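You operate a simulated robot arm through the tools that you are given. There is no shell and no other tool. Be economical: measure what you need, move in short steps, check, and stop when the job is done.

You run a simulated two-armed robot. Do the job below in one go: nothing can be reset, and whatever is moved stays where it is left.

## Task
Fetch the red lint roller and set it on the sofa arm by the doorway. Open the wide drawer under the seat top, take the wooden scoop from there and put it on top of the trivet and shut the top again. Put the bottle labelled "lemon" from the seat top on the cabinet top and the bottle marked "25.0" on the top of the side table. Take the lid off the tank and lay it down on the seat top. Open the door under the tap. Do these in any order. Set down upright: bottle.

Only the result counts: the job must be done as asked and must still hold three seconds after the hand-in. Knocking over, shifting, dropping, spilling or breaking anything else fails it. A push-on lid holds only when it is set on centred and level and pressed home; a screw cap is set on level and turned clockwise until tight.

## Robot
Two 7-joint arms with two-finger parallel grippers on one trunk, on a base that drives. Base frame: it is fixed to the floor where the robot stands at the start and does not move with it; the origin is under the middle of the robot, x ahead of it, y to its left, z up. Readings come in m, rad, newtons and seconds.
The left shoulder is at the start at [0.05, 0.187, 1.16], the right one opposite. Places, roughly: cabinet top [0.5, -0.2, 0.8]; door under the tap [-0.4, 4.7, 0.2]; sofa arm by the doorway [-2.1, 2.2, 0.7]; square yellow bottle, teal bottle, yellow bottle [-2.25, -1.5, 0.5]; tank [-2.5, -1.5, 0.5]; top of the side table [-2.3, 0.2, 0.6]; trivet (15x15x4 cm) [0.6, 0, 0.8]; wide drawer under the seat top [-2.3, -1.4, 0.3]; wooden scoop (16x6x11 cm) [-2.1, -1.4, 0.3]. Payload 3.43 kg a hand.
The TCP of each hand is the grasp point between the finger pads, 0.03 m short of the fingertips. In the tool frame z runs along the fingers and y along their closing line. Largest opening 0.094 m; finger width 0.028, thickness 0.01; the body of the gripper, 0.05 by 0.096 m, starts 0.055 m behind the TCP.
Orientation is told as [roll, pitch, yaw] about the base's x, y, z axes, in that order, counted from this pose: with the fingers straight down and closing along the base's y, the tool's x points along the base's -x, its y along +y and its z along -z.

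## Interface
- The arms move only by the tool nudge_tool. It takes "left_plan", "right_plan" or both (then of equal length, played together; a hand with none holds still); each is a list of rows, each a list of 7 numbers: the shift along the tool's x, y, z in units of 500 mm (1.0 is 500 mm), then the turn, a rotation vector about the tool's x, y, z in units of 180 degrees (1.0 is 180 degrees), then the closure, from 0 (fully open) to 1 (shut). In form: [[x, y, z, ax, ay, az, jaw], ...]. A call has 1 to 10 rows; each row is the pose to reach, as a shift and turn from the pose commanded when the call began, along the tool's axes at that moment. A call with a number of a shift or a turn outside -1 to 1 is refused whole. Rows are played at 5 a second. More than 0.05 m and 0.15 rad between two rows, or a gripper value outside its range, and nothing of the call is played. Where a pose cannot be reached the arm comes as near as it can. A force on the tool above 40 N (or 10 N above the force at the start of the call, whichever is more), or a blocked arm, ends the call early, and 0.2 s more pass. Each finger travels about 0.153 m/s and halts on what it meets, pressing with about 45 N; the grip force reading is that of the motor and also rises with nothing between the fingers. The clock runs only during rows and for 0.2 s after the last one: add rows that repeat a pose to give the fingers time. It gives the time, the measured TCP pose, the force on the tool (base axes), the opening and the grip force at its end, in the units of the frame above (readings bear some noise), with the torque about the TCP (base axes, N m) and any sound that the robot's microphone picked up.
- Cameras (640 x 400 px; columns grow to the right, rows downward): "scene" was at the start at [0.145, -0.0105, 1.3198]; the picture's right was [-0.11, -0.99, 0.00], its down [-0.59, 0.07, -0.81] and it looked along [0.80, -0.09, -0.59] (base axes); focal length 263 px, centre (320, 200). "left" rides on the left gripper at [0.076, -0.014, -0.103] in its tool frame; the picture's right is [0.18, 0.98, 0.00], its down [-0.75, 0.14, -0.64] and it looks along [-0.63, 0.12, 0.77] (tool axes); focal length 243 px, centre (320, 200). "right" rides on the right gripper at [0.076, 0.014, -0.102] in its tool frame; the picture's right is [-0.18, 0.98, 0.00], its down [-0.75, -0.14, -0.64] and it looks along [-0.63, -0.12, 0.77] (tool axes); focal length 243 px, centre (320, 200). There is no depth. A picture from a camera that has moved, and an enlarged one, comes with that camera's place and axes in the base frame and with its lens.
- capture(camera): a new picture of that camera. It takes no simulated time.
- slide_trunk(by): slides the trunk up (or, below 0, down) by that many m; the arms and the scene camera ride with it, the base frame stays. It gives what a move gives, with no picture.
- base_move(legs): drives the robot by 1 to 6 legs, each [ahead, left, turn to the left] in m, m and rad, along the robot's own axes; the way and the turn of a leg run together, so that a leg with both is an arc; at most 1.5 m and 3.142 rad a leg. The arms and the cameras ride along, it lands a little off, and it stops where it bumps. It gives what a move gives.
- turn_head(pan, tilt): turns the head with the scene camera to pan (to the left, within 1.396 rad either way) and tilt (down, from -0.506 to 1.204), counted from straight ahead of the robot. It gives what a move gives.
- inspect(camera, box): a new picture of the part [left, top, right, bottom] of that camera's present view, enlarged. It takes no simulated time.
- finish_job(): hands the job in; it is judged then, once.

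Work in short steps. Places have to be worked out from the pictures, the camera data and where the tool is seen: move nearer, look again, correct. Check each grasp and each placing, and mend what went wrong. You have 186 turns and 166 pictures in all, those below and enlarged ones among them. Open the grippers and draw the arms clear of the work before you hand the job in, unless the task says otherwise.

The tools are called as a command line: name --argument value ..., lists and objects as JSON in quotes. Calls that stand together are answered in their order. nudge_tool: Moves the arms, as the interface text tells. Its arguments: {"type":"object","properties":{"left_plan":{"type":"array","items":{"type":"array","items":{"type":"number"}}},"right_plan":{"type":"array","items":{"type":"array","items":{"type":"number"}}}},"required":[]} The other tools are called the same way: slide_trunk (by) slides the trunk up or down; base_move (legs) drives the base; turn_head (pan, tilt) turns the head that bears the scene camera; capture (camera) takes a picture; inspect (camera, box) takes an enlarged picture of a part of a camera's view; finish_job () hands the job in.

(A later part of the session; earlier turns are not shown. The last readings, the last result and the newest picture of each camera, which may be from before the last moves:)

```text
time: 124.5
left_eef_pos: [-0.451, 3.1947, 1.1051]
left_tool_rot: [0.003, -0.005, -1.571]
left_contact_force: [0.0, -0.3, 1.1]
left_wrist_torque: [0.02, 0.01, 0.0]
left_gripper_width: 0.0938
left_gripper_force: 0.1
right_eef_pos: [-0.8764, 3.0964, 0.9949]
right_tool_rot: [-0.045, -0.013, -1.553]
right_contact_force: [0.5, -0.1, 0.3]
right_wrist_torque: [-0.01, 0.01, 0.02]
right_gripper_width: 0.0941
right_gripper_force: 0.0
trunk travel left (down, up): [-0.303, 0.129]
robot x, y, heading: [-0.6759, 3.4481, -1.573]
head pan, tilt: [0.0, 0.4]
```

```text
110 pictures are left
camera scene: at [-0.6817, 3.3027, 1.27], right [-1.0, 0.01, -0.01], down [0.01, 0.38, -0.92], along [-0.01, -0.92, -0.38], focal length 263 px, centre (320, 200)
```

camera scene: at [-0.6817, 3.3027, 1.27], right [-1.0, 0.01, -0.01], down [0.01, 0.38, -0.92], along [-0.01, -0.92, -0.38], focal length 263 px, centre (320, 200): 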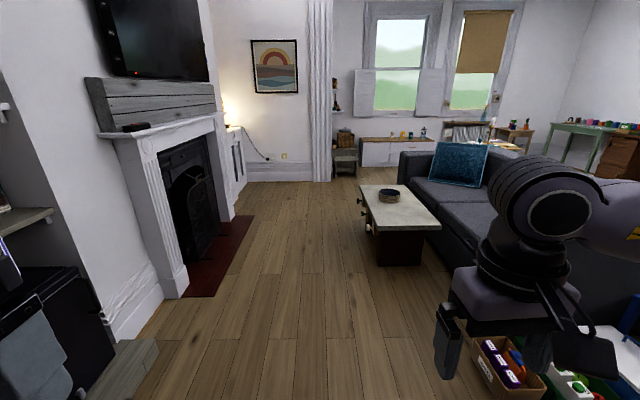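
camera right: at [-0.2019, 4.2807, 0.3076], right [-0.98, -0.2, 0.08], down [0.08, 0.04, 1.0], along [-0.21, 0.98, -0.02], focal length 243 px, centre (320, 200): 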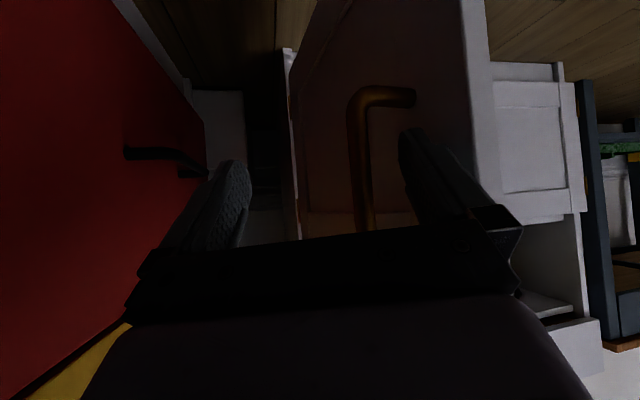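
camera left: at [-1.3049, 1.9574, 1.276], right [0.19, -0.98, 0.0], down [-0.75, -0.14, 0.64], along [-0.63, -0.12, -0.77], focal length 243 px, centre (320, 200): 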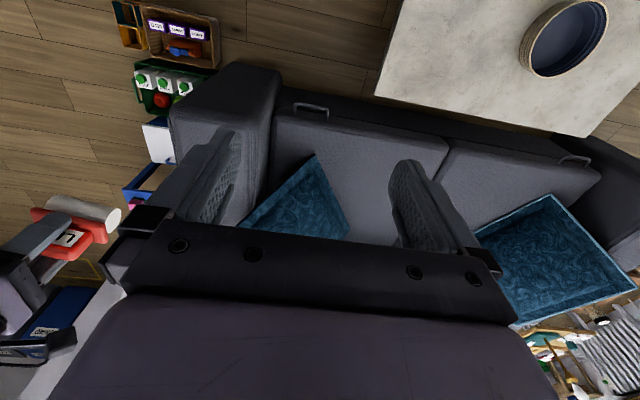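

The left elbow brushed the curtain post. I'll back off, shift right, pass it and then continue down the corridor at x ≈ -0.58.

base_move --legs '[[-0.08, -0.05, 0], [0, -0.2, 0], [0.95, 0, 0], [0.5, 0.32, 0], [1.4, 0, 0], [0.35, 0, 0]]'

capture --camera "scene"

turn_head --pan -1.0 --tilt 0.4

capture --camera "scene"

```text
time: 142.8
left_eef_pos: [-0.3813, 0.0694, 1.1018]
left_tool_rot: [-0.006, -0.001, -1.563]
left_contact_force: [-0.1, 0.2, 0.6]
left_wrist_torque: [0.03, 0.01, 0.0]
left_gripper_width: 0.0941
left_gripper_force: 0.0
right_eef_pos: [-0.8064, -0.0302, 0.9934]
right_tool_rot: [-0.054, -0.006, -1.55]
right_contact_force: [0.6, -0.3, -0.8]
right_wrist_torque: [-0.01, 0.02, -0.01]
right_gripper_width: 0.0941
right_gripper_force: 0.1
trunk travel left (down, up): [-0.303, 0.129]
robot x, y, heading: [-0.6078, 0.3335, -1.572]
head pan, tilt: [0.0, 0.4]
```

```text
109 pictures are left
camera scene: at [-0.6105, 0.1754, 1.269], right [-1.0, 0.0, 0.0], down [0.0, 0.39, -0.92], along [0.0, -0.92, -0.39], focal length 263 px, centre (320, 200)
```

scene: 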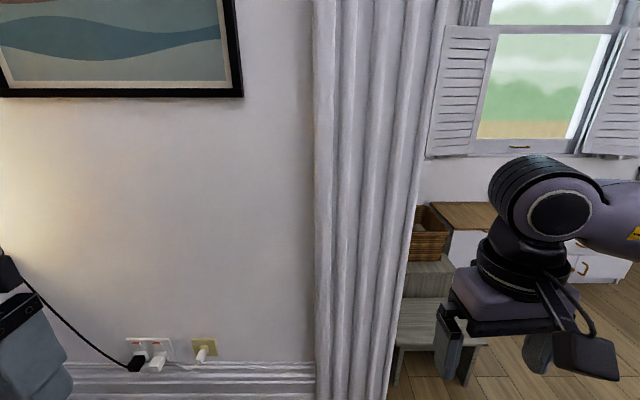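

```text
time: 144.1
left_eef_pos: [-0.3807, 0.0694, 1.1027]
left_tool_rot: [-0.005, -0.001, -1.564]
left_contact_force: [0.2, 0.3, -0.4]
left_wrist_torque: [0.0, 0.0, 0.0]
left_gripper_width: 0.094
left_gripper_force: 0.1
right_eef_pos: [-0.8043, -0.0305, 0.9945]
right_tool_rot: [-0.053, -0.005, -1.549]
right_contact_force: [-0.6, 0.7, 0.0]
right_wrist_torque: [0.01, 0.02, 0.0]
right_gripper_width: 0.094
right_gripper_force: 0.1
trunk travel left (down, up): [-0.303, 0.129]
robot x, y, heading: [-0.6092, 0.3275, -1.571]
head pan, tilt: [-1.0, 0.4]
```

```text
108 pictures are left
camera scene: at [-0.6883, 0.2185, 1.2691], right [-0.54, 0.84, 0.0], down [0.33, 0.21, -0.92], along [-0.78, -0.5, -0.39], focal length 263 px, centre (320, 200)
```

scene: 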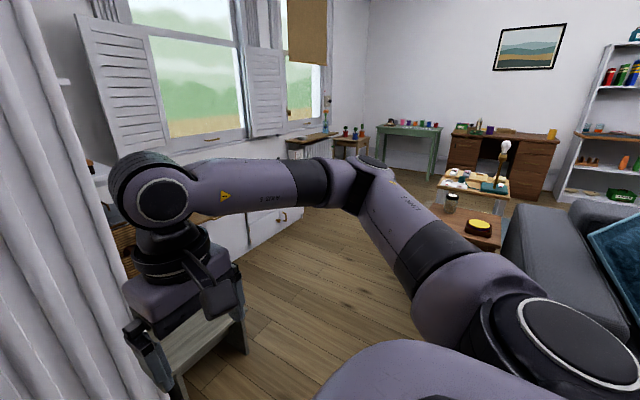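

The window bench with the seat is to the southwest. I'll turn to face -x and look at the whole area.

base_move --legs '[[0, 0, -1.57]]'

turn_head --pan 0.5 --tilt 0.5

capture --camera "scene"

```text
time: 148.3
left_eef_pos: [-0.8701, 0.0996, 1.1022]
left_tool_rot: [-0.006, 0.001, 3.141]
left_contact_force: [-0.8, 0.2, 0.1]
left_wrist_torque: [-0.01, 0.0, 0.0]
left_gripper_width: 0.094
left_gripper_force: 0.0
right_eef_pos: [-0.9653, 0.5261, 0.9945]
right_tool_rot: [-0.056, -0.006, -3.126]
right_contact_force: [-0.4, -0.2, 0.2]
right_wrist_torque: [0.01, 0.02, 0.0]
right_gripper_width: 0.0941
right_gripper_force: 0.0
trunk travel left (down, up): [-0.303, 0.129]
robot x, y, heading: [-0.6132, 0.3278, 3.13]
head pan, tilt: [-1.0, 0.4]
```

```text
time: 149.9
left_eef_pos: [-0.8688, 0.1007, 1.1027]
left_tool_rot: [-0.006, 0.0, 3.141]
left_contact_force: [-0.2, 0.7, -1.0]
left_wrist_torque: [-0.01, 0.02, -0.01]
left_gripper_width: 0.0941
left_gripper_force: 0.0
right_eef_pos: [-0.9656, 0.5265, 0.9945]
right_tool_rot: [-0.054, -0.005, -3.125]
right_contact_force: [0.8, -0.2, -0.1]
right_wrist_torque: [-0.02, 0.01, 0.02]
right_gripper_width: 0.0943
right_gripper_force: 0.0
trunk travel left (down, up): [-0.303, 0.129]
robot x, y, heading: [-0.6104, 0.3305, 3.136]
head pan, tilt: [0.499, 0.499]
```

```text
107 pictures are left
camera scene: at [-0.7488, 0.2846, 1.2599], right [-0.47, 0.88, 0.0], down [0.42, 0.22, -0.88], along [-0.78, -0.41, -0.48], focal length 263 px, centre (320, 200)
```

scene: 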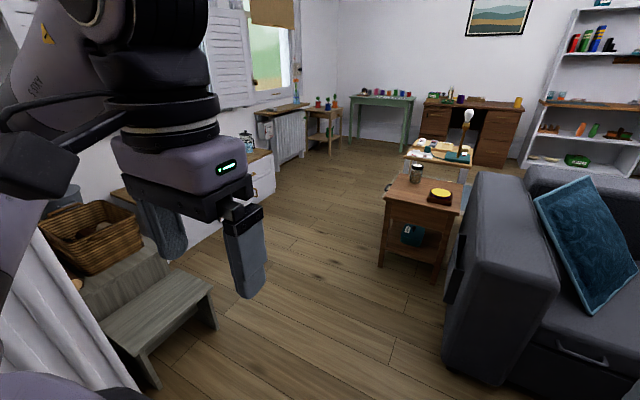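

I see the route: pass between the step stool and the sofa, turn to face -y, then strafe in front of the bench. I'll go in moderate legs.

base_move --legs '[[0.95, 0.5, 0], [0, 0, 1.57], [0.2, -0.5, 0]]'

turn_head --pan 0.0 --tilt 0.7

capture --camera "scene"

```text
time: 162.0
left_eef_pos: [-1.8396, -0.623, 1.1028]
left_tool_rot: [-0.005, -0.002, -1.559]
left_contact_force: [-0.6, 0.7, -0.5]
left_wrist_torque: [0.0, -0.04, -0.02]
left_gripper_width: 0.0941
left_gripper_force: 0.1
right_eef_pos: [-2.2659, -0.7246, 0.9931]
right_tool_rot: [-0.053, -0.006, -1.544]
right_contact_force: [1.0, 0.0, 0.6]
right_wrist_torque: [-0.03, 0.0, 0.02]
right_gripper_width: 0.0944
right_gripper_force: 0.1
trunk travel left (down, up): [-0.303, 0.129]
robot x, y, heading: [-2.0724, -0.3642, -1.569]
head pan, tilt: [0.499, 0.499]
```

```text
time: 162.9
left_eef_pos: [-1.839, -0.6224, 1.1014]
left_tool_rot: [-0.005, 0.0, -1.557]
left_contact_force: [-1.0, 0.8, -1.2]
left_wrist_torque: [0.03, -0.03, 0.0]
left_gripper_width: 0.0941
left_gripper_force: 0.0
right_eef_pos: [-2.2649, -0.7246, 0.9936]
right_tool_rot: [-0.055, -0.005, -1.542]
right_contact_force: [0.2, -0.3, 1.0]
right_wrist_torque: [-0.02, -0.02, 0.01]
right_gripper_width: 0.0939
right_gripper_force: 0.1
trunk travel left (down, up): [-0.303, 0.129]
robot x, y, heading: [-2.0695, -0.3673, -1.569]
head pan, tilt: [0.0, 0.7]
```

```text
106 pictures are left
camera scene: at [-2.0705, -0.5099, 1.2422], right [-1.0, 0.0, 0.0], down [0.0, 0.64, -0.77], along [0.0, -0.77, -0.64], focal length 263 px, centre (320, 200)
```

scene: 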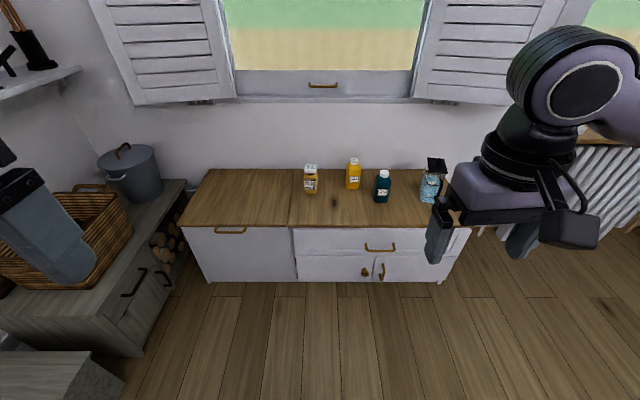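

The bench shows three bottles, a tank with a black lid, and a wide drawer under the right part of the top. I'll enlarge it to read the labels.

inspect --camera "scene" --box '[280, 145, 480, 290]'

inspect --camera "scene" --box '[295, 150, 400, 210]'

```text
2.76 times, centred on (380, 218) of scene
camera zoom: at [-2.0705, -0.5099, 1.2422], right [-1.0, 0.0, 0.0], down [0.0, 0.64, -0.77], along [0.0, -0.77, -0.64], focal length 724 px, centre (154, 152)
```

zoom: 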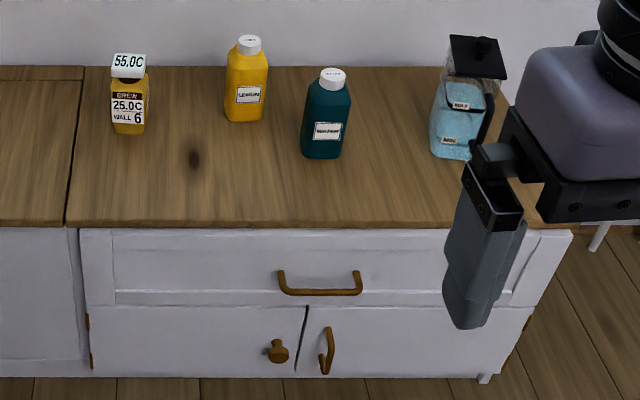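

```text
6.10 times, centred on (348, 180) of scene
camera zoom: at [-2.0705, -0.5099, 1.2422], right [-1.0, 0.0, 0.0], down [0.0, 0.64, -0.77], along [0.0, -0.77, -0.64], focal length 1601 px, centre (152, 322)
```

zoom: 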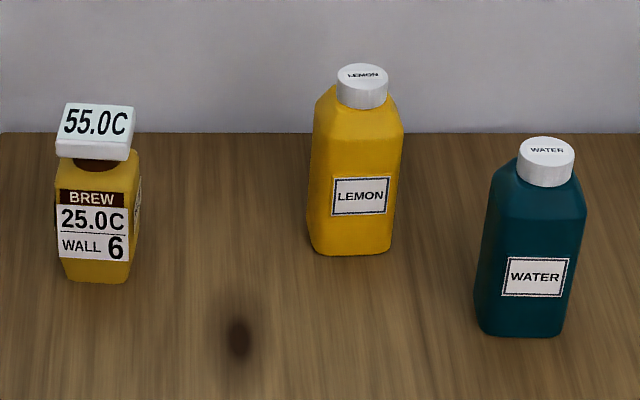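

The bottle marked 25.0 is the small square one ("BREW 25.0C WALL 6"), LEMON is the tall yellow one, and WATER is teal. I'll drive up to the bench, shift right to x ≈ -2.3 and look down.

base_move --legs '[[0.5, -0.25, 0]]'

turn_head --pan -0.2 --tilt 0.85

capture --camera "scene"

capture --camera "right"

```text
time: 166.2
left_eef_pos: [-2.0893, -1.1232, 1.1013]
left_tool_rot: [-0.005, -0.001, -1.555]
left_contact_force: [0.2, -0.3, 1.0]
left_wrist_torque: [-0.01, -0.05, 0.03]
left_gripper_width: 0.0942
left_gripper_force: 0.0
right_eef_pos: [-2.5139, -1.2288, 0.9947]
right_tool_rot: [-0.054, -0.006, -1.536]
right_contact_force: [0.8, -0.1, 0.2]
right_wrist_torque: [-0.02, -0.01, -0.02]
right_gripper_width: 0.0943
right_gripper_force: 0.0
trunk travel left (down, up): [-0.303, 0.129]
robot x, y, heading: [-2.3198, -0.8688, -1.562]
head pan, tilt: [0.0, 0.7]
```

```text
time: 166.9
left_eef_pos: [-2.0894, -1.1242, 1.1024]
left_tool_rot: [-0.006, 0.001, -1.553]
left_contact_force: [0.2, -0.6, -0.1]
left_wrist_torque: [0.01, 0.03, -0.01]
left_gripper_width: 0.0942
left_gripper_force: 0.1
right_eef_pos: [-2.5127, -1.2281, 0.9938]
right_tool_rot: [-0.053, -0.005, -1.536]
right_contact_force: [1.0, -0.2, -0.8]
right_wrist_torque: [0.03, -0.01, -0.03]
right_gripper_width: 0.094
right_gripper_force: 0.1
trunk travel left (down, up): [-0.303, 0.129]
robot x, y, heading: [-2.3227, -0.867, -1.561]
head pan, tilt: [-0.201, 0.85]
```

```text
103 pictures are left
camera scene: at [-2.3353, -1.0042, 1.23], right [-0.98, 0.19, 0.0], down [0.14, 0.74, -0.66], along [-0.13, -0.65, -0.75], focal length 263 px, centre (320, 200)
```

scene: 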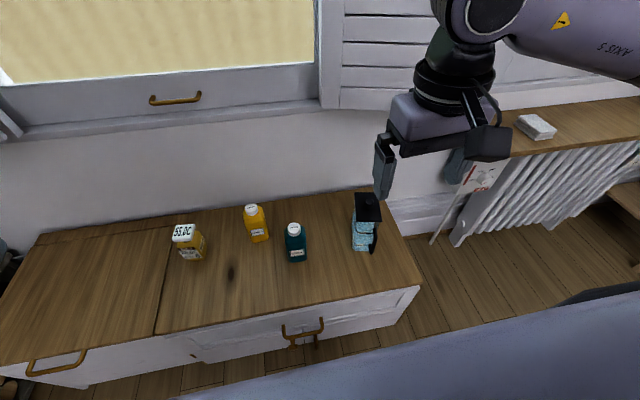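

```text
102 pictures are left
camera right: at [-2.4957, -1.1508, 1.0956], right [0.99, -0.15, -0.05], down [-0.08, -0.75, 0.65], along [-0.14, -0.64, -0.76], focal length 243 px, centre (320, 200)
```

right: 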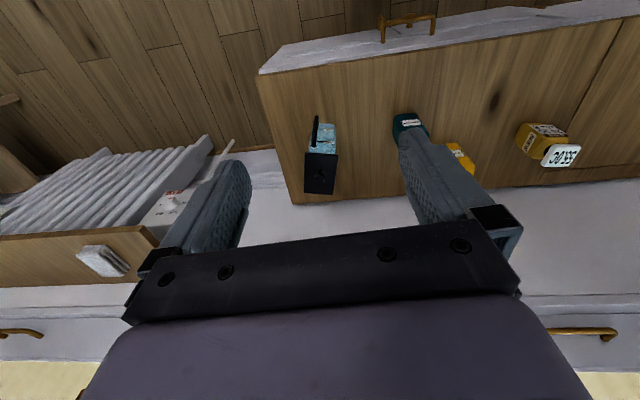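

The lid sits near [-2.572, -1.472, 0.62]. I'll enlarge it from both cameras to see the knob and the black hook.

inspect --camera "right" --box '[270, 90, 380, 220]'

inspect --camera "scene" --box '[310, 170, 430, 270]'

```text
3.08 times, centred on (325, 155) of right
camera zoom: at [-2.4957, -1.1508, 1.0956], right [0.99, -0.15, -0.05], down [-0.08, -0.75, 0.65], along [-0.14, -0.64, -0.76], focal length 746 px, centre (305, 338)
```

zoom: 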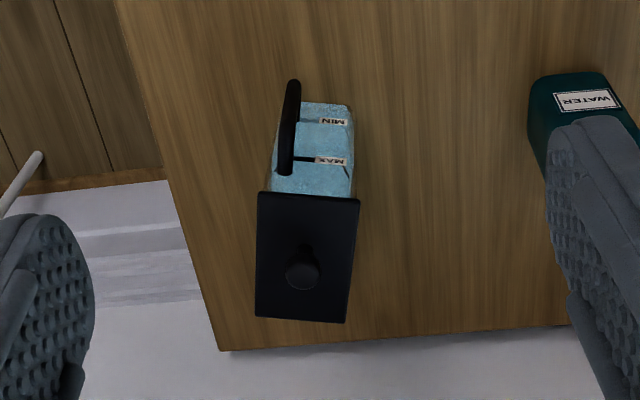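

```text
4.00 times, centred on (370, 220) of scene
camera zoom: at [-2.3353, -1.0042, 1.23], right [-0.98, 0.19, 0.0], down [0.14, 0.74, -0.66], along [-0.13, -0.65, -0.75], focal length 1050 px, centre (120, 120)
```

zoom: 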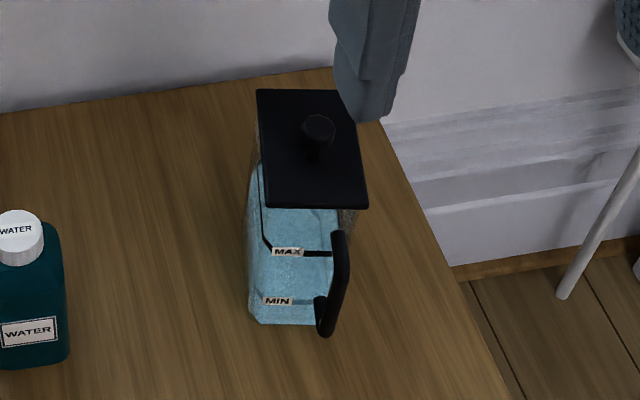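

The knob is at about [-2.568, -1.455, 0.662] and the lid plate is about 7.5×11 cm. I'll lower the trunk 0.2 m, then bring the right hand above the knob and level it.

slide_trunk --by -0.2

nudge_tool --right_plan '[[-0.08, -0.03, 0, -0.008, 0, 0, 0], [-0.16, -0.06, 0, -0.0165, 0, 0, 0], [-0.24, -0.09, 0, -0.0165, 0, 0, 0], [-0.32, -0.11, 0, -0.0165, 0, 0, 0], [-0.4, -0.122, 0, -0.0165, 0, 0, 0], [-0.45, -0.122, 0.02, -0.0165, 0, 0, 0], [-0.45, -0.122, 0.04, -0.0165, 0, 0, 0]]'

capture --camera "right"

capture --camera "scene"

```text
time: 169.1
left_eef_pos: [-2.0887, -1.1229, 0.9032]
left_tool_rot: [-0.005, -0.001, -1.553]
left_contact_force: [0.1, 0.0, 0.1]
left_wrist_torque: [0.01, 0.01, -0.03]
left_gripper_width: 0.094
left_gripper_force: 0.0
right_eef_pos: [-2.5132, -1.2267, 0.7949]
right_tool_rot: [-0.053, -0.005, -1.537]
right_contact_force: [-0.5, -1.4, 0.6]
right_wrist_torque: [-0.02, -0.01, 0.02]
right_gripper_width: 0.0938
right_gripper_force: 0.0
trunk travel left (down, up): [-0.103, 0.329]
robot x, y, heading: [-2.3205, -0.8684, -1.562]
head pan, tilt: [-0.201, 0.85]
```

```text
time: 170.7
left_eef_pos: [-2.0886, -1.1236, 0.9024]
left_tool_rot: [-0.006, 0.0, -1.553]
left_contact_force: [-0.7, -0.6, 0.7]
left_wrist_torque: [0.03, 0.0, 0.0]
left_gripper_width: 0.0943
left_gripper_force: 0.0
right_eef_pos: [-2.5675, -1.4554, 0.7783]
right_tool_rot: [-0.007, -0.003, -1.536]
right_contact_force: [-0.6, 0.5, -0.4]
right_wrist_torque: [0.0, -0.02, 0.01]
right_gripper_width: 0.0938
right_gripper_force: 0.1
trunk travel left (down, up): [-0.103, 0.329]
robot x, y, heading: [-2.3207, -0.8649, -1.564]
head pan, tilt: [-0.201, 0.85]
```

```text
99 pictures are left
camera right: at [-2.5548, -1.3783, 0.8807], right [0.99, -0.15, 0.0], down [-0.11, -0.75, 0.65], along [-0.1, -0.64, -0.76], focal length 243 px, centre (320, 200)
```

right: 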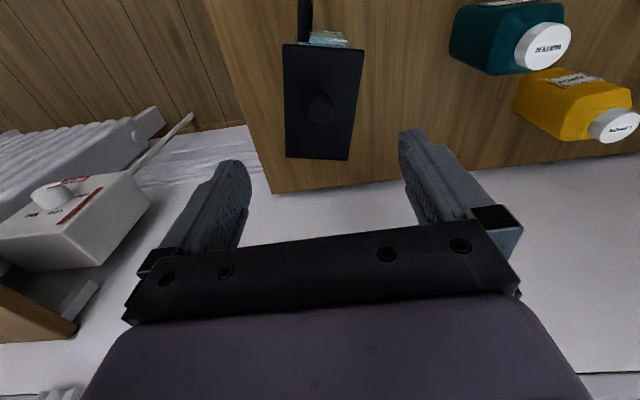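

```text
98 pictures are left
camera scene: at [-2.3353, -1.0042, 1.03], right [-0.98, 0.19, 0.0], down [0.14, 0.74, -0.66], along [-0.13, -0.65, -0.75], focal length 263 px, centre (320, 200)
```

scene: 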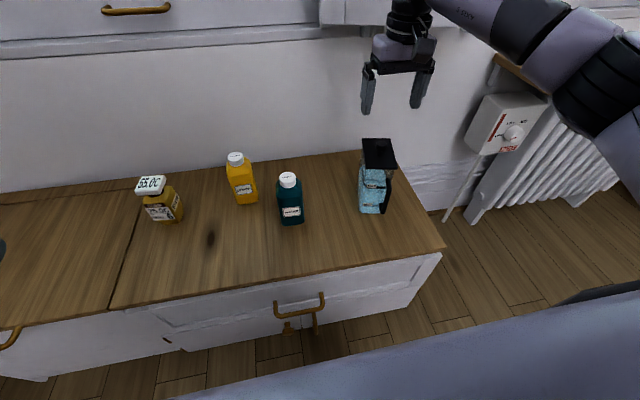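

The hand is right over the knob. I'll come down to TCP z ≈ 0.673 and look.

nudge_tool --right_plan '[[0, 0, 0.07, 0, 0, 0, 0.2], [0, 0, 0.14, 0, 0, 0, 0.2], [0, 0, 0.18, 0, 0, 0, 0.3], [0, 0, 0.21, 0, 0, 0, 0.3], [0, 0, 0.21, 0, 0, 0, 0.3]]'

capture --camera "right"

inspect --camera "scene" --box '[320, 90, 460, 220]'

```text
time: 171.9
left_eef_pos: [-2.0891, -1.1234, 0.9015]
left_tool_rot: [-0.003, 0.0, -1.551]
left_contact_force: [0.5, -0.5, -0.4]
left_wrist_torque: [-0.01, -0.02, -0.01]
left_gripper_width: 0.094
left_gripper_force: 0.1
right_eef_pos: [-2.5672, -1.4566, 0.6715]
right_tool_rot: [-0.002, -0.005, -1.537]
right_contact_force: [-0.2, 0.0, -0.3]
right_wrist_torque: [-0.02, 0.04, 0.0]
right_gripper_width: 0.0661
right_gripper_force: 0.0
trunk travel left (down, up): [-0.103, 0.329]
robot x, y, heading: [-2.3211, -0.8697, -1.562]
head pan, tilt: [-0.201, 0.85]
```

```text
97 pictures are left
camera right: at [-2.5553, -1.3788, 0.775], right [0.99, -0.15, 0.0], down [-0.11, -0.75, 0.65], along [-0.1, -0.64, -0.76], focal length 243 px, centre (320, 200)
```

right: 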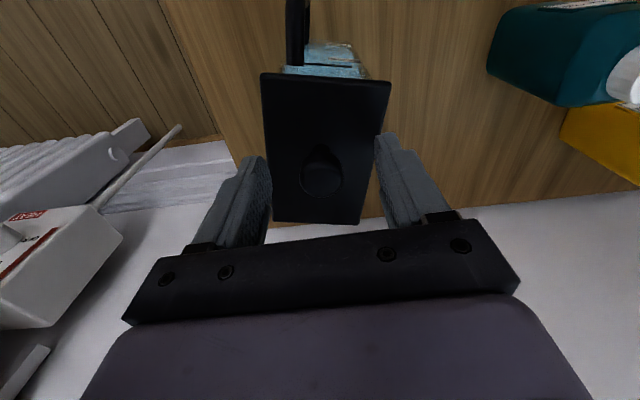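

```text
3.08 times, centred on (390, 155) of scene
camera zoom: at [-2.3354, -1.0042, 1.0299], right [-0.98, 0.19, 0.0], down [0.14, 0.74, -0.66], along [-0.13, -0.65, -0.75], focal length 808 px, centre (105, 338)
```

zoom: 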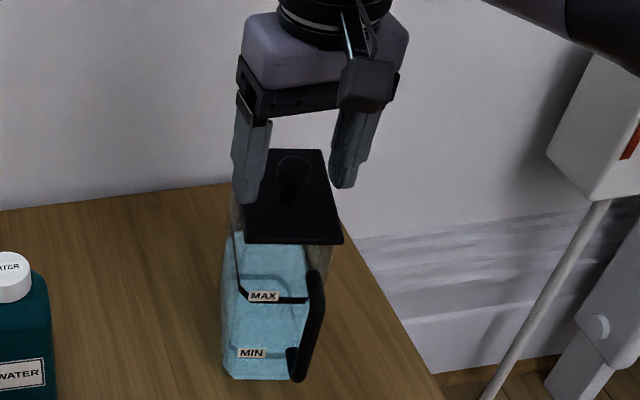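

The knob is between the fingers and the tips are just above the plate. I'll close.

nudge_tool --right_plan '[[0, 0, 0.004, 0, 0, 0, 0.5], [0, 0, 0.006, 0, 0, 0, 0.8], [0, 0, 0.006, 0, 0, 0, 0.95], [0, 0, 0.006, 0, 0, 0, 0.95], [0, 0, 0.006, 0, 0, 0, 0.95]]'

nudge_tool --right_plan '[[0, 0, -0.02, 0, 0, 0, 0.95], [0, 0, -0.05, 0, 0, 0, 0.95], [0, 0, -0.1, 0, 0, 0, 0.95], [0, 0, -0.15, 0, 0, 0, 0.95]]'

capture --camera "scene"

```text
time: 173.1
left_eef_pos: [-2.0879, -1.1229, 0.9031]
left_tool_rot: [-0.007, 0.0, -1.554]
left_contact_force: [0.0, -0.7, 0.1]
left_wrist_torque: [0.01, 0.05, -0.03]
left_gripper_width: 0.0942
left_gripper_force: 0.1
right_eef_pos: [-2.567, -1.4561, 0.67]
right_tool_rot: [-0.002, -0.005, -1.536]
right_contact_force: [-0.2, -0.1, -0.8]
right_wrist_torque: [0.0, 0.0, -0.01]
right_gripper_width: 0.0232
right_gripper_force: 45.5
trunk travel left (down, up): [-0.103, 0.329]
robot x, y, heading: [-2.3238, -0.8693, -1.569]
head pan, tilt: [-0.201, 0.85]
heard: snap
```

```text
time: 174.1
left_eef_pos: [-2.0885, -1.1239, 0.9035]
left_tool_rot: [-0.005, -0.001, -1.553]
left_contact_force: [-0.3, -0.4, 0.1]
left_wrist_torque: [0.02, -0.04, -0.02]
left_gripper_width: 0.0941
left_gripper_force: 0.3
right_eef_pos: [-2.5667, -1.4551, 0.7458]
right_tool_rot: [-0.003, -0.007, -1.535]
right_contact_force: [0.4, -0.6, 0.6]
right_wrist_torque: [-0.02, -0.01, -0.03]
right_gripper_width: 0.023
right_gripper_force: 44.9
trunk travel left (down, up): [-0.103, 0.329]
robot x, y, heading: [-2.3259, -0.867, -1.56]
head pan, tilt: [-0.201, 0.85]
```

```text
95 pictures are left
camera scene: at [-2.3354, -1.0042, 1.0299], right [-0.98, 0.19, 0.0], down [0.14, 0.74, -0.66], along [-0.13, -0.65, -0.75], focal length 263 px, centre (320, 200)
```

scene: 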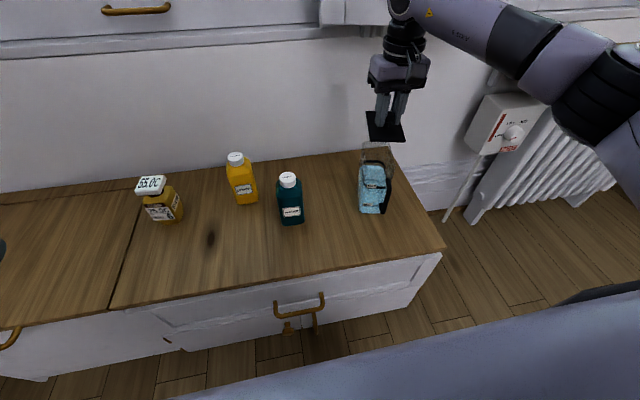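

The lid is off with a snap, cleanly held. I'll carry it to the free spot at about [-2.2, -1.36] on the seat top and move the left hand out of the way.

nudge_tool --left_plan '[[0.02, 0.04, 0, 0, 0, 0, 0], [0.04, 0.08, 0, 0, 0, 0, 0], [0.06, 0.12, 0, 0, 0, 0, 0], [0.08, 0.16, 0, 0, 0, 0, 0], [0.1, 0.2, 0, 0, 0, 0, 0], [0.12, 0.24, 0, 0, 0, 0, 0], [0.12, 0.26, 0, 0, 0, 0, 0], [0.12, 0.28, 0, 0, 0, 0, 0], [0.12, 0.3, 0, 0, 0, 0, 0], [0.12, 0.3, 0, 0, 0, 0, 0]]' --right_plan '[[0.06, 0.03, -0.03, 0, 0, 0, 0.95], [0.12, 0.08, -0.05, 0, 0, 0, 0.95], [0.17, 0.15, -0.05, 0, 0, 0, 0.95], [0.18, 0.24, -0.05, 0, 0, 0, 0.95], [0.18, 0.33, -0.05, 0, 0, 0, 0.95], [0.18, 0.42, -0.05, 0, 0, 0, 0.95], [0.18, 0.51, -0.05, 0, 0, 0, 0.95], [0.18, 0.6, -0.05, 0, 0, 0, 0.95], [0.18, 0.69, -0.05, 0, 0, 0, 0.95], [0.18, 0.73, 0, 0, 0, 0, 0.95]]'

capture --camera "scene"

capture --camera "right"

```text
time: 176.3
left_eef_pos: [-1.9816, -1.0889, 0.8902]
left_tool_rot: [-0.006, -0.001, -1.553]
left_contact_force: [0.3, 0.0, 0.7]
left_wrist_torque: [0.02, -0.02, 0.0]
left_gripper_width: 0.094
left_gripper_force: 0.0
left hand out of reach, approached as far as the arm can: row 5, 6, 7, 8, 9, 10
right_eef_pos: [-2.2121, -1.3586, 0.7476]
right_tool_rot: [0.004, -0.011, -1.554]
right_contact_force: [-0.1, -0.2, 1.0]
right_wrist_torque: [-0.03, 0.0, -0.01]
right_gripper_width: 0.0228
right_gripper_force: 45.5
trunk travel left (down, up): [-0.103, 0.329]
robot x, y, heading: [-2.3223, -0.8658, -1.563]
head pan, tilt: [-0.201, 0.85]
```

```text
94 pictures are left
camera scene: at [-2.3356, -1.0042, 1.03], right [-0.98, 0.19, 0.0], down [0.14, 0.74, -0.66], along [-0.13, -0.65, -0.75], focal length 263 px, centre (320, 200)
```

scene: 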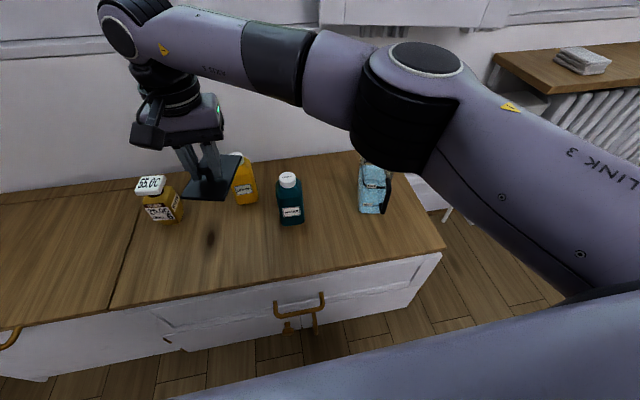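

```text
93 pictures are left
camera right: at [-2.1993, -1.2825, 0.851], right [0.99, -0.17, 0.01], down [-0.13, -0.75, 0.65], along [-0.1, -0.64, -0.76], focal length 243 px, centre (320, 200)
```

right: 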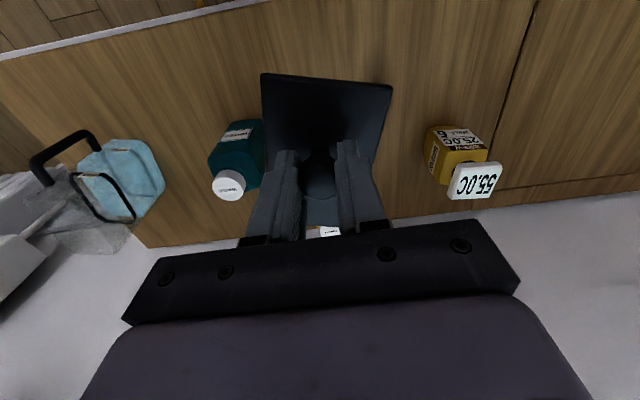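

The spot is clear and the seat's front edge is at y ≈ -1.28. I'll lower to TCP z ≈ 0.53.

nudge_tool --right_plan '[[0, 0, 0.09, 0, 0, 0, 0.95], [0, 0, 0.18, 0, 0, 0, 0.95], [0, 0, 0.27, 0, 0, 0, 0.95], [0, 0, 0.36, 0, 0, 0, 0.95], [0, 0, 0.43, 0, 0, 0, 0.95], [0, 0, 0.43, 0, 0, 0, 0.95]]'

inspect --camera "scene" --box '[120, 150, 340, 300]'

```text
time: 177.9
left_eef_pos: [-1.981, -1.0898, 0.8903]
left_tool_rot: [-0.006, 0.0, -1.553]
left_contact_force: [-0.5, -0.5, -1.2]
left_wrist_torque: [0.02, -0.04, -0.01]
left_gripper_width: 0.094
left_gripper_force: 0.0
right_eef_pos: [-2.2542, -1.3818, 0.5488]
right_tool_rot: [-0.016, -0.021, -1.595]
right_contact_force: [-0.2, -0.2, -0.3]
right_wrist_torque: [0.01, -0.04, 0.01]
right_gripper_width: 0.0229
right_gripper_force: 45.0
right hand out of reach, approached as far as the arm can: row 4, 5, 6
trunk travel left (down, up): [-0.103, 0.329]
robot x, y, heading: [-2.3214, -0.8668, -1.563]
head pan, tilt: [-0.201, 0.85]
stopped in row 6 (right hand): the arm was blocked; the commanded pose is now the measured one
```

```text
2.67 times, centred on (230, 225) of scene
camera zoom: at [-2.3354, -1.0042, 1.0299], right [-0.98, 0.19, 0.0], down [0.14, 0.74, -0.66], along [-0.13, -0.65, -0.75], focal length 700 px, centre (560, 133)
```

zoom: 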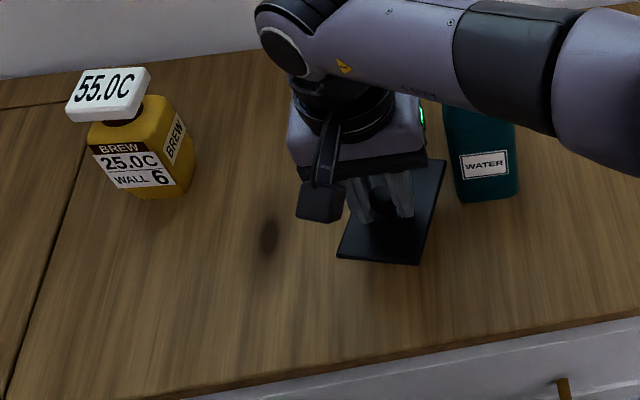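

The arm reached its limit across the body, and the lid drifted toward the water bottle. I'll shift the base left 0.07 m, then lower with the trunk.

base_move --legs '[[0, 0.07, 0]]'

slide_trunk --by -0.03

capture --camera "scene"

```text
time: 178.9
left_eef_pos: [-1.9125, -1.0879, 0.89]
left_tool_rot: [-0.005, 0.001, -1.553]
left_contact_force: [0.6, -0.2, -0.4]
left_wrist_torque: [-0.02, 0.04, 0.02]
left_gripper_width: 0.0938
left_gripper_force: 0.0
right_eef_pos: [-2.1832, -1.38, 0.5479]
right_tool_rot: [-0.015, -0.022, -1.595]
right_contact_force: [-0.4, 0.7, -0.6]
right_wrist_torque: [0.02, 0.03, 0.03]
right_gripper_width: 0.0226
right_gripper_force: 44.8
trunk travel left (down, up): [-0.103, 0.329]
robot x, y, heading: [-2.2528, -0.8674, -1.555]
head pan, tilt: [-0.201, 0.85]
```

```text
time: 179.6
left_eef_pos: [-1.912, -1.0867, 0.8609]
left_tool_rot: [-0.006, 0.002, -1.553]
left_contact_force: [0.5, -0.7, 0.1]
left_wrist_torque: [-0.01, 0.03, 0.02]
left_gripper_width: 0.0939
left_gripper_force: 0.1
right_eef_pos: [-2.1851, -1.3807, 0.5181]
right_tool_rot: [-0.015, -0.023, -1.594]
right_contact_force: [-0.6, -0.7, -0.8]
right_wrist_torque: [0.01, -0.01, 0.0]
right_gripper_width: 0.0228
right_gripper_force: 45.4
trunk travel left (down, up): [-0.073, 0.359]
robot x, y, heading: [-2.2521, -0.8677, -1.559]
head pan, tilt: [-0.201, 0.85]
```

```text
91 pictures are left
camera scene: at [-2.2655, -1.0035, 0.9999], right [-0.98, 0.19, 0.0], down [0.14, 0.74, -0.66], along [-0.13, -0.65, -0.75], focal length 263 px, centre (320, 200)
```

scene: 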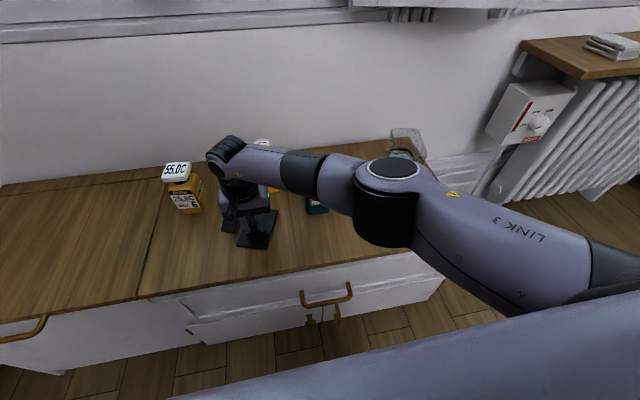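

I want to be sure the forearm clears the water bottle and the tank, so I'll check from the left camera.

capture --camera "left"

capture --camera "right"

```text
90 pictures are left
camera left: at [-1.9283, -1.0119, 0.963], right [0.98, 0.2, -0.01], down [0.16, -0.75, 0.64], along [0.13, -0.63, -0.77], focal length 243 px, centre (320, 200)
```

left: 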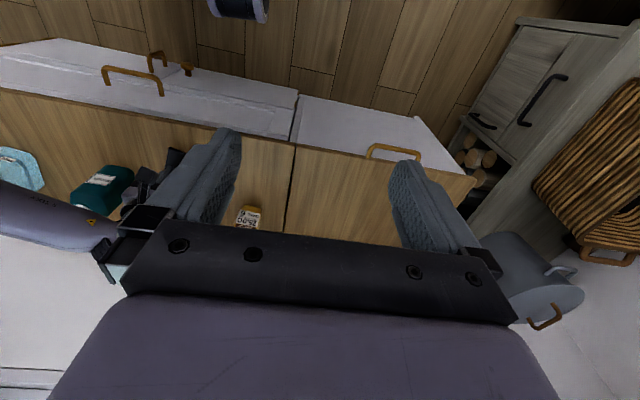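

```text
89 pictures are left
camera right: at [-2.1664, -1.3031, 0.6189], right [0.98, -0.21, -0.01], down [-0.15, -0.74, 0.66], along [-0.15, -0.64, -0.75], focal length 243 px, centre (320, 200)
```

right: 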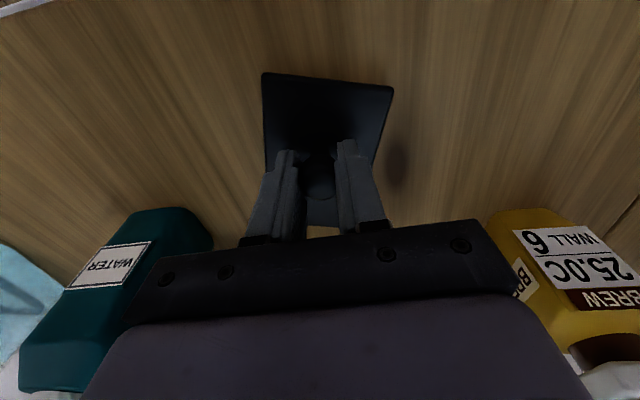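

The neighbours are clear of the gripper. I'll lower in small steps until contact.

slide_trunk --by -0.015

slide_trunk --by -0.01

inspect --camera "scene" --box '[140, 120, 460, 300]'

```text
time: 180.2
left_eef_pos: [-1.9119, -1.087, 0.8467]
left_tool_rot: [-0.004, 0.0, -1.554]
left_contact_force: [-0.4, -0.2, 0.8]
left_wrist_torque: [0.01, -0.01, -0.05]
left_gripper_width: 0.0938
left_gripper_force: 0.1
right_eef_pos: [-2.1851, -1.381, 0.5047]
right_tool_rot: [-0.015, -0.023, -1.595]
right_contact_force: [-4.3, 2.7, 12.0]
right_wrist_torque: [0.6, -0.05, 0.22]
right_gripper_width: 0.0228
right_gripper_force: 45.2
trunk travel left (down, up): [-0.058, 0.374]
robot x, y, heading: [-2.253, -0.867, -1.561]
head pan, tilt: [-0.201, 0.85]
```

```text
time: 180.6
left_eef_pos: [-1.9117, -1.0867, 0.8413]
left_tool_rot: [-0.007, 0.0, -1.554]
left_contact_force: [0.4, -0.3, -0.1]
left_wrist_torque: [0.01, -0.01, -0.01]
left_gripper_width: 0.094
left_gripper_force: 0.0
right_eef_pos: [-2.1844, -1.3828, 0.5039]
right_tool_rot: [-0.015, -0.026, -1.596]
right_contact_force: [-1.1, 5.5, 11.8]
right_wrist_torque: [0.1, -0.08, 0.1]
right_gripper_width: 0.0228
right_gripper_force: 45.4
trunk travel left (down, up): [-0.055, 0.377]
robot x, y, heading: [-2.2493, -0.8659, -1.561]
head pan, tilt: [-0.201, 0.85]
stopped: the force on the tool passed its limit (the readings are from after the stop); the commanded pose is now the measured one
```

```text
2.00 times, centred on (300, 210) of scene
camera zoom: at [-2.2658, -1.0027, 0.9816], right [-0.98, 0.19, 0.0], down [0.14, 0.74, -0.66], along [-0.13, -0.65, -0.75], focal length 525 px, centre (360, 180)
```

zoom: 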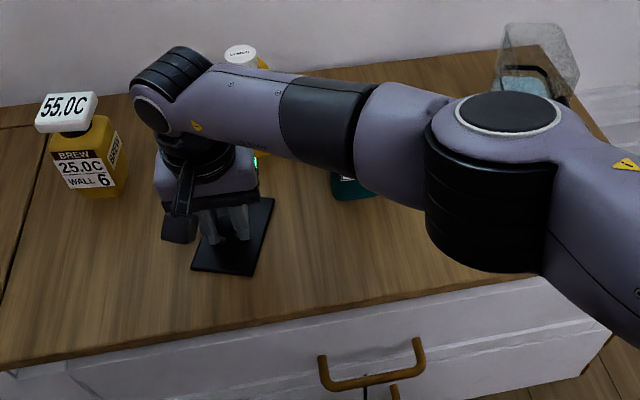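

The lid is resting on the seat top. I'll release and rise with the trunk.

nudge_tool --right_plan '[[0, 0, 0, 0, 0, 0, 0.7], [0, 0, 0, 0, 0, 0, 0.5], [0, 0, 0, 0, 0, 0, 0.5]]'

slide_trunk --by 0.2

capture --camera "right"

```text
time: 181.4
left_eef_pos: [-1.9125, -1.0879, 0.8427]
left_tool_rot: [-0.004, -0.001, -1.555]
left_contact_force: [0.4, -1.0, -0.4]
left_wrist_torque: [0.0, -0.01, 0.02]
left_gripper_width: 0.0939
left_gripper_force: 0.0
right_eef_pos: [-2.1852, -1.3817, 0.5018]
right_tool_rot: [-0.017, -0.024, -1.596]
right_contact_force: [-0.1, 0.6, 1.2]
right_wrist_torque: [0.0, 0.0, -0.02]
right_gripper_width: 0.0472
right_gripper_force: 0.1
trunk travel left (down, up): [-0.055, 0.377]
robot x, y, heading: [-2.2519, -0.8686, -1.561]
head pan, tilt: [-0.201, 0.85]
```

```text
time: 183.6
left_eef_pos: [-1.9118, -1.0883, 1.0426]
left_tool_rot: [-0.005, 0.001, -1.553]
left_contact_force: [-0.3, 0.3, -0.3]
left_wrist_torque: [0.03, -0.03, 0.01]
left_gripper_width: 0.0941
left_gripper_force: 0.0
right_eef_pos: [-2.1847, -1.3821, 0.7012]
right_tool_rot: [-0.017, -0.026, -1.596]
right_contact_force: [-0.5, -0.7, -0.1]
right_wrist_torque: [0.01, 0.02, 0.0]
right_gripper_width: 0.0469
right_gripper_force: 0.0
trunk travel left (down, up): [-0.255, 0.177]
robot x, y, heading: [-2.253, -0.8707, -1.561]
head pan, tilt: [-0.201, 0.85]
```

```text
87 pictures are left
camera right: at [-2.1663, -1.304, 0.8025], right [0.98, -0.21, -0.01], down [-0.15, -0.73, 0.66], along [-0.15, -0.65, -0.75], focal length 243 px, centre (320, 200)
```

right: 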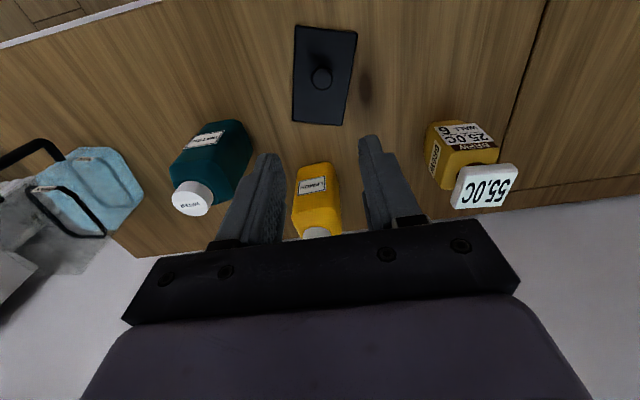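

The lid lies flat and LEMON stands between the fingers' line. I'll raise a bit and move the base forward and left so both bottles are in easy reach.

slide_trunk --by 0.06

base_move --legs '[[0.08, 0.13, 0]]'

turn_head --pan 0.0 --tilt 0.9

capture --camera "scene"

capture --camera "left"

```text
time: 184.6
left_eef_pos: [-1.9126, -1.0883, 1.1012]
left_tool_rot: [-0.003, 0.0, -1.553]
left_contact_force: [0.3, -0.4, -0.7]
left_wrist_torque: [0.0, 0.03, -0.02]
left_gripper_width: 0.094
left_gripper_force: 0.0
right_eef_pos: [-2.1838, -1.3823, 0.7635]
right_tool_rot: [-0.018, -0.027, -1.597]
right_contact_force: [0.1, 0.3, -0.1]
right_wrist_torque: [0.0, 0.02, 0.0]
right_gripper_width: 0.0468
right_gripper_force: 0.0
trunk travel left (down, up): [-0.315, 0.117]
robot x, y, heading: [-2.2522, -0.8679, -1.561]
head pan, tilt: [-0.201, 0.85]
```

```text
time: 186.0
left_eef_pos: [-1.7776, -1.1636, 1.1017]
left_tool_rot: [-0.006, 0.0, -1.549]
left_contact_force: [-0.9, 1.2, -0.3]
left_wrist_torque: [0.02, 0.02, 0.0]
left_gripper_width: 0.0942
left_gripper_force: 0.1
right_eef_pos: [-2.0505, -1.4591, 0.7621]
right_tool_rot: [-0.018, -0.024, -1.591]
right_contact_force: [0.0, -0.5, 0.1]
right_wrist_torque: [0.02, 0.0, 0.01]
right_gripper_width: 0.0468
right_gripper_force: 0.0
trunk travel left (down, up): [-0.315, 0.117]
robot x, y, heading: [-2.1205, -0.9462, -1.557]
head pan, tilt: [-0.201, 0.85]
```

```text
time: 186.7
left_eef_pos: [-1.7786, -1.1633, 1.1013]
left_tool_rot: [-0.005, -0.001, -1.55]
left_contact_force: [-0.4, -0.8, 1.2]
left_wrist_torque: [0.01, 0.02, 0.03]
left_gripper_width: 0.0939
left_gripper_force: 0.1
right_eef_pos: [-2.0503, -1.4583, 0.7632]
right_tool_rot: [-0.019, -0.026, -1.594]
right_contact_force: [0.0, 0.6, -0.1]
right_wrist_torque: [0.01, 0.04, 0.02]
right_gripper_width: 0.0471
right_gripper_force: 0.1
trunk travel left (down, up): [-0.315, 0.117]
robot x, y, heading: [-2.1216, -0.9424, -1.562]
head pan, tilt: [0.0, 0.901]
```

```text
86 pictures are left
camera scene: at [-2.1171, -1.0782, 1.2377], right [-1.0, -0.01, 0.0], down [-0.01, 0.78, -0.62], along [0.01, -0.62, -0.78], focal length 263 px, centre (320, 200)
```

scene: 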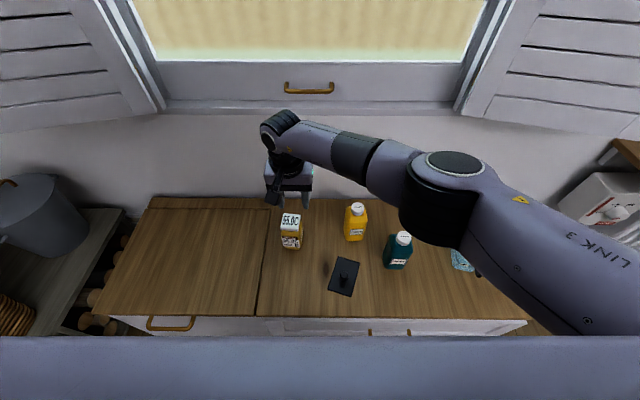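

```text
85 pictures are left
camera left: at [-1.7954, -1.087, 1.2046], right [0.98, 0.2, -0.01], down [0.16, -0.75, 0.64], along [0.13, -0.63, -0.77], focal length 243 px, centre (320, 200)
```

left: 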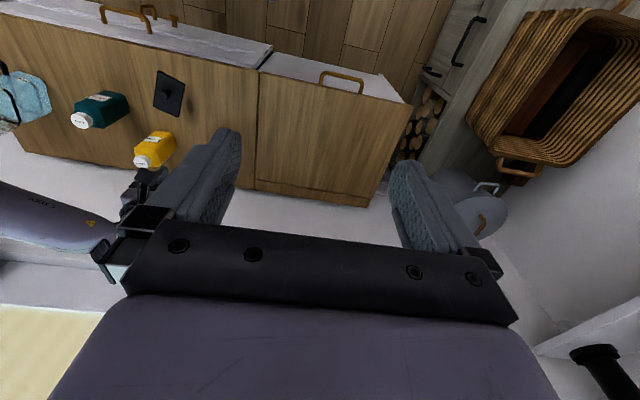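

LEMON is at about [-2.22, -1.55] and the 25.0 bottle at about [-2.02, -1.51]. I'll move the right hand above LEMON, open it and look.

nudge_tool --right_plan '[[0, -0.08, -0.02, 0, 0, 0, 0.3], [-0.04, -0.16, -0.02, 0, 0, 0, 0.1], [-0.09, -0.23, -0.02, 0, 0, 0, 0], [-0.14, -0.3, -0.01, 0, 0, 0, 0], [-0.19, -0.344, 0, 0, 0, 0, 0], [-0.19, -0.344, 0, 0, 0, 0, 0]]'

capture --camera "right"

```text
time: 188.1
left_eef_pos: [-1.7781, -1.1622, 1.1025]
left_tool_rot: [-0.005, 0.0, -1.55]
left_contact_force: [0.3, 0.1, 0.3]
left_wrist_torque: [-0.04, 0.02, 0.02]
left_gripper_width: 0.0941
left_gripper_force: 0.1
right_eef_pos: [-2.2228, -1.5484, 0.7686]
right_tool_rot: [-0.014, -0.026, -1.59]
right_contact_force: [-1.3, -0.7, 0.5]
right_wrist_torque: [-0.01, 0.0, 0.0]
right_gripper_width: 0.0942
right_gripper_force: 0.1
trunk travel left (down, up): [-0.315, 0.117]
robot x, y, heading: [-2.1178, -0.9462, -1.563]
head pan, tilt: [0.0, 0.901]
```

```text
84 pictures are left
camera right: at [-2.2065, -1.4704, 0.8684], right [0.98, -0.2, -0.01], down [-0.15, -0.73, 0.66], along [-0.14, -0.65, -0.75], focal length 243 px, centre (320, 200)
```

right: 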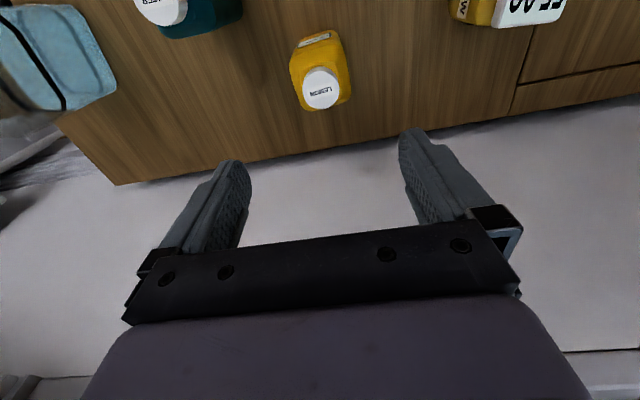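

The hand is exactly over the cap (top at z ≈ 0.615). I'll lower the trunk so the TCP comes to about 0.575, leaving the palm just above the cap.

slide_trunk --by -0.14

slide_trunk --by -0.053

capture --camera "right"

capture --camera "scene"

```text
time: 189.8
left_eef_pos: [-1.7792, -1.1639, 0.9634]
left_tool_rot: [-0.005, 0.0, -1.55]
left_contact_force: [-0.1, -1.0, 0.5]
left_wrist_torque: [-0.01, 0.03, 0.01]
left_gripper_width: 0.094
left_gripper_force: 0.0
right_eef_pos: [-2.224, -1.5487, 0.6275]
right_tool_rot: [-0.019, -0.026, -1.591]
right_contact_force: [0.1, 0.0, 0.6]
right_wrist_torque: [0.0, 0.01, 0.03]
right_gripper_width: 0.0943
right_gripper_force: 0.1
trunk travel left (down, up): [-0.175, 0.257]
robot x, y, heading: [-2.1173, -0.9408, -1.559]
head pan, tilt: [0.0, 0.901]
```

```text
time: 190.7
left_eef_pos: [-1.7783, -1.1626, 0.9104]
left_tool_rot: [-0.005, 0.0, -1.551]
left_contact_force: [-0.8, -0.8, 0.1]
left_wrist_torque: [0.02, -0.01, 0.0]
left_gripper_width: 0.0937
left_gripper_force: 0.0
right_eef_pos: [-2.2245, -1.5485, 0.5751]
right_tool_rot: [-0.018, -0.027, -1.593]
right_contact_force: [0.8, -0.6, 0.6]
right_wrist_torque: [0.03, 0.04, 0.0]
right_gripper_width: 0.094
right_gripper_force: 0.1
trunk travel left (down, up): [-0.122, 0.31]
robot x, y, heading: [-2.1221, -0.9429, -1.564]
head pan, tilt: [0.0, 0.901]
```

```text
83 pictures are left
camera right: at [-2.2063, -1.4703, 0.6755], right [0.98, -0.21, -0.01], down [-0.15, -0.73, 0.66], along [-0.14, -0.65, -0.75], focal length 243 px, centre (320, 200)
```

right: 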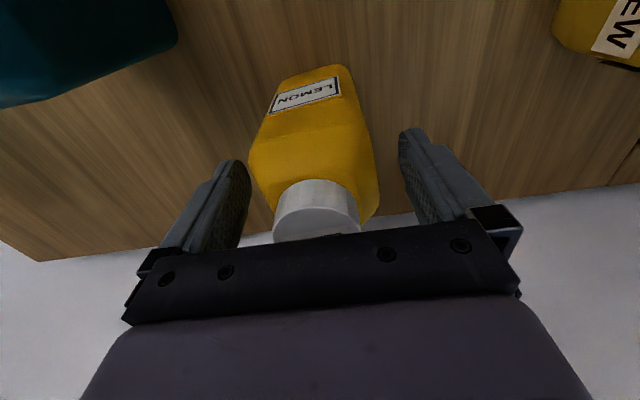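

```text
82 pictures are left
camera scene: at [-2.1171, -1.0783, 1.0447], right [-1.0, -0.01, 0.0], down [-0.01, 0.78, -0.62], along [0.01, -0.62, -0.78], focal length 263 px, centre (320, 200)
```

scene: 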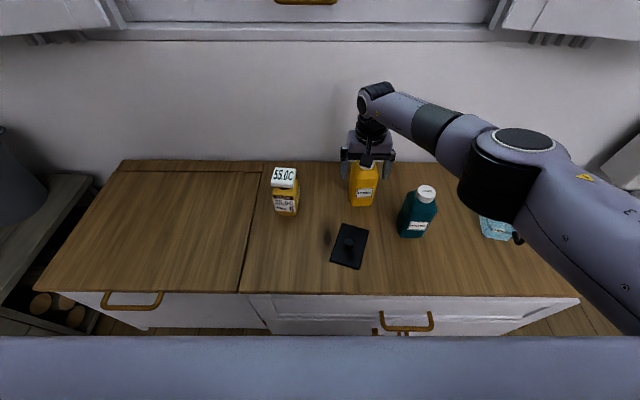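

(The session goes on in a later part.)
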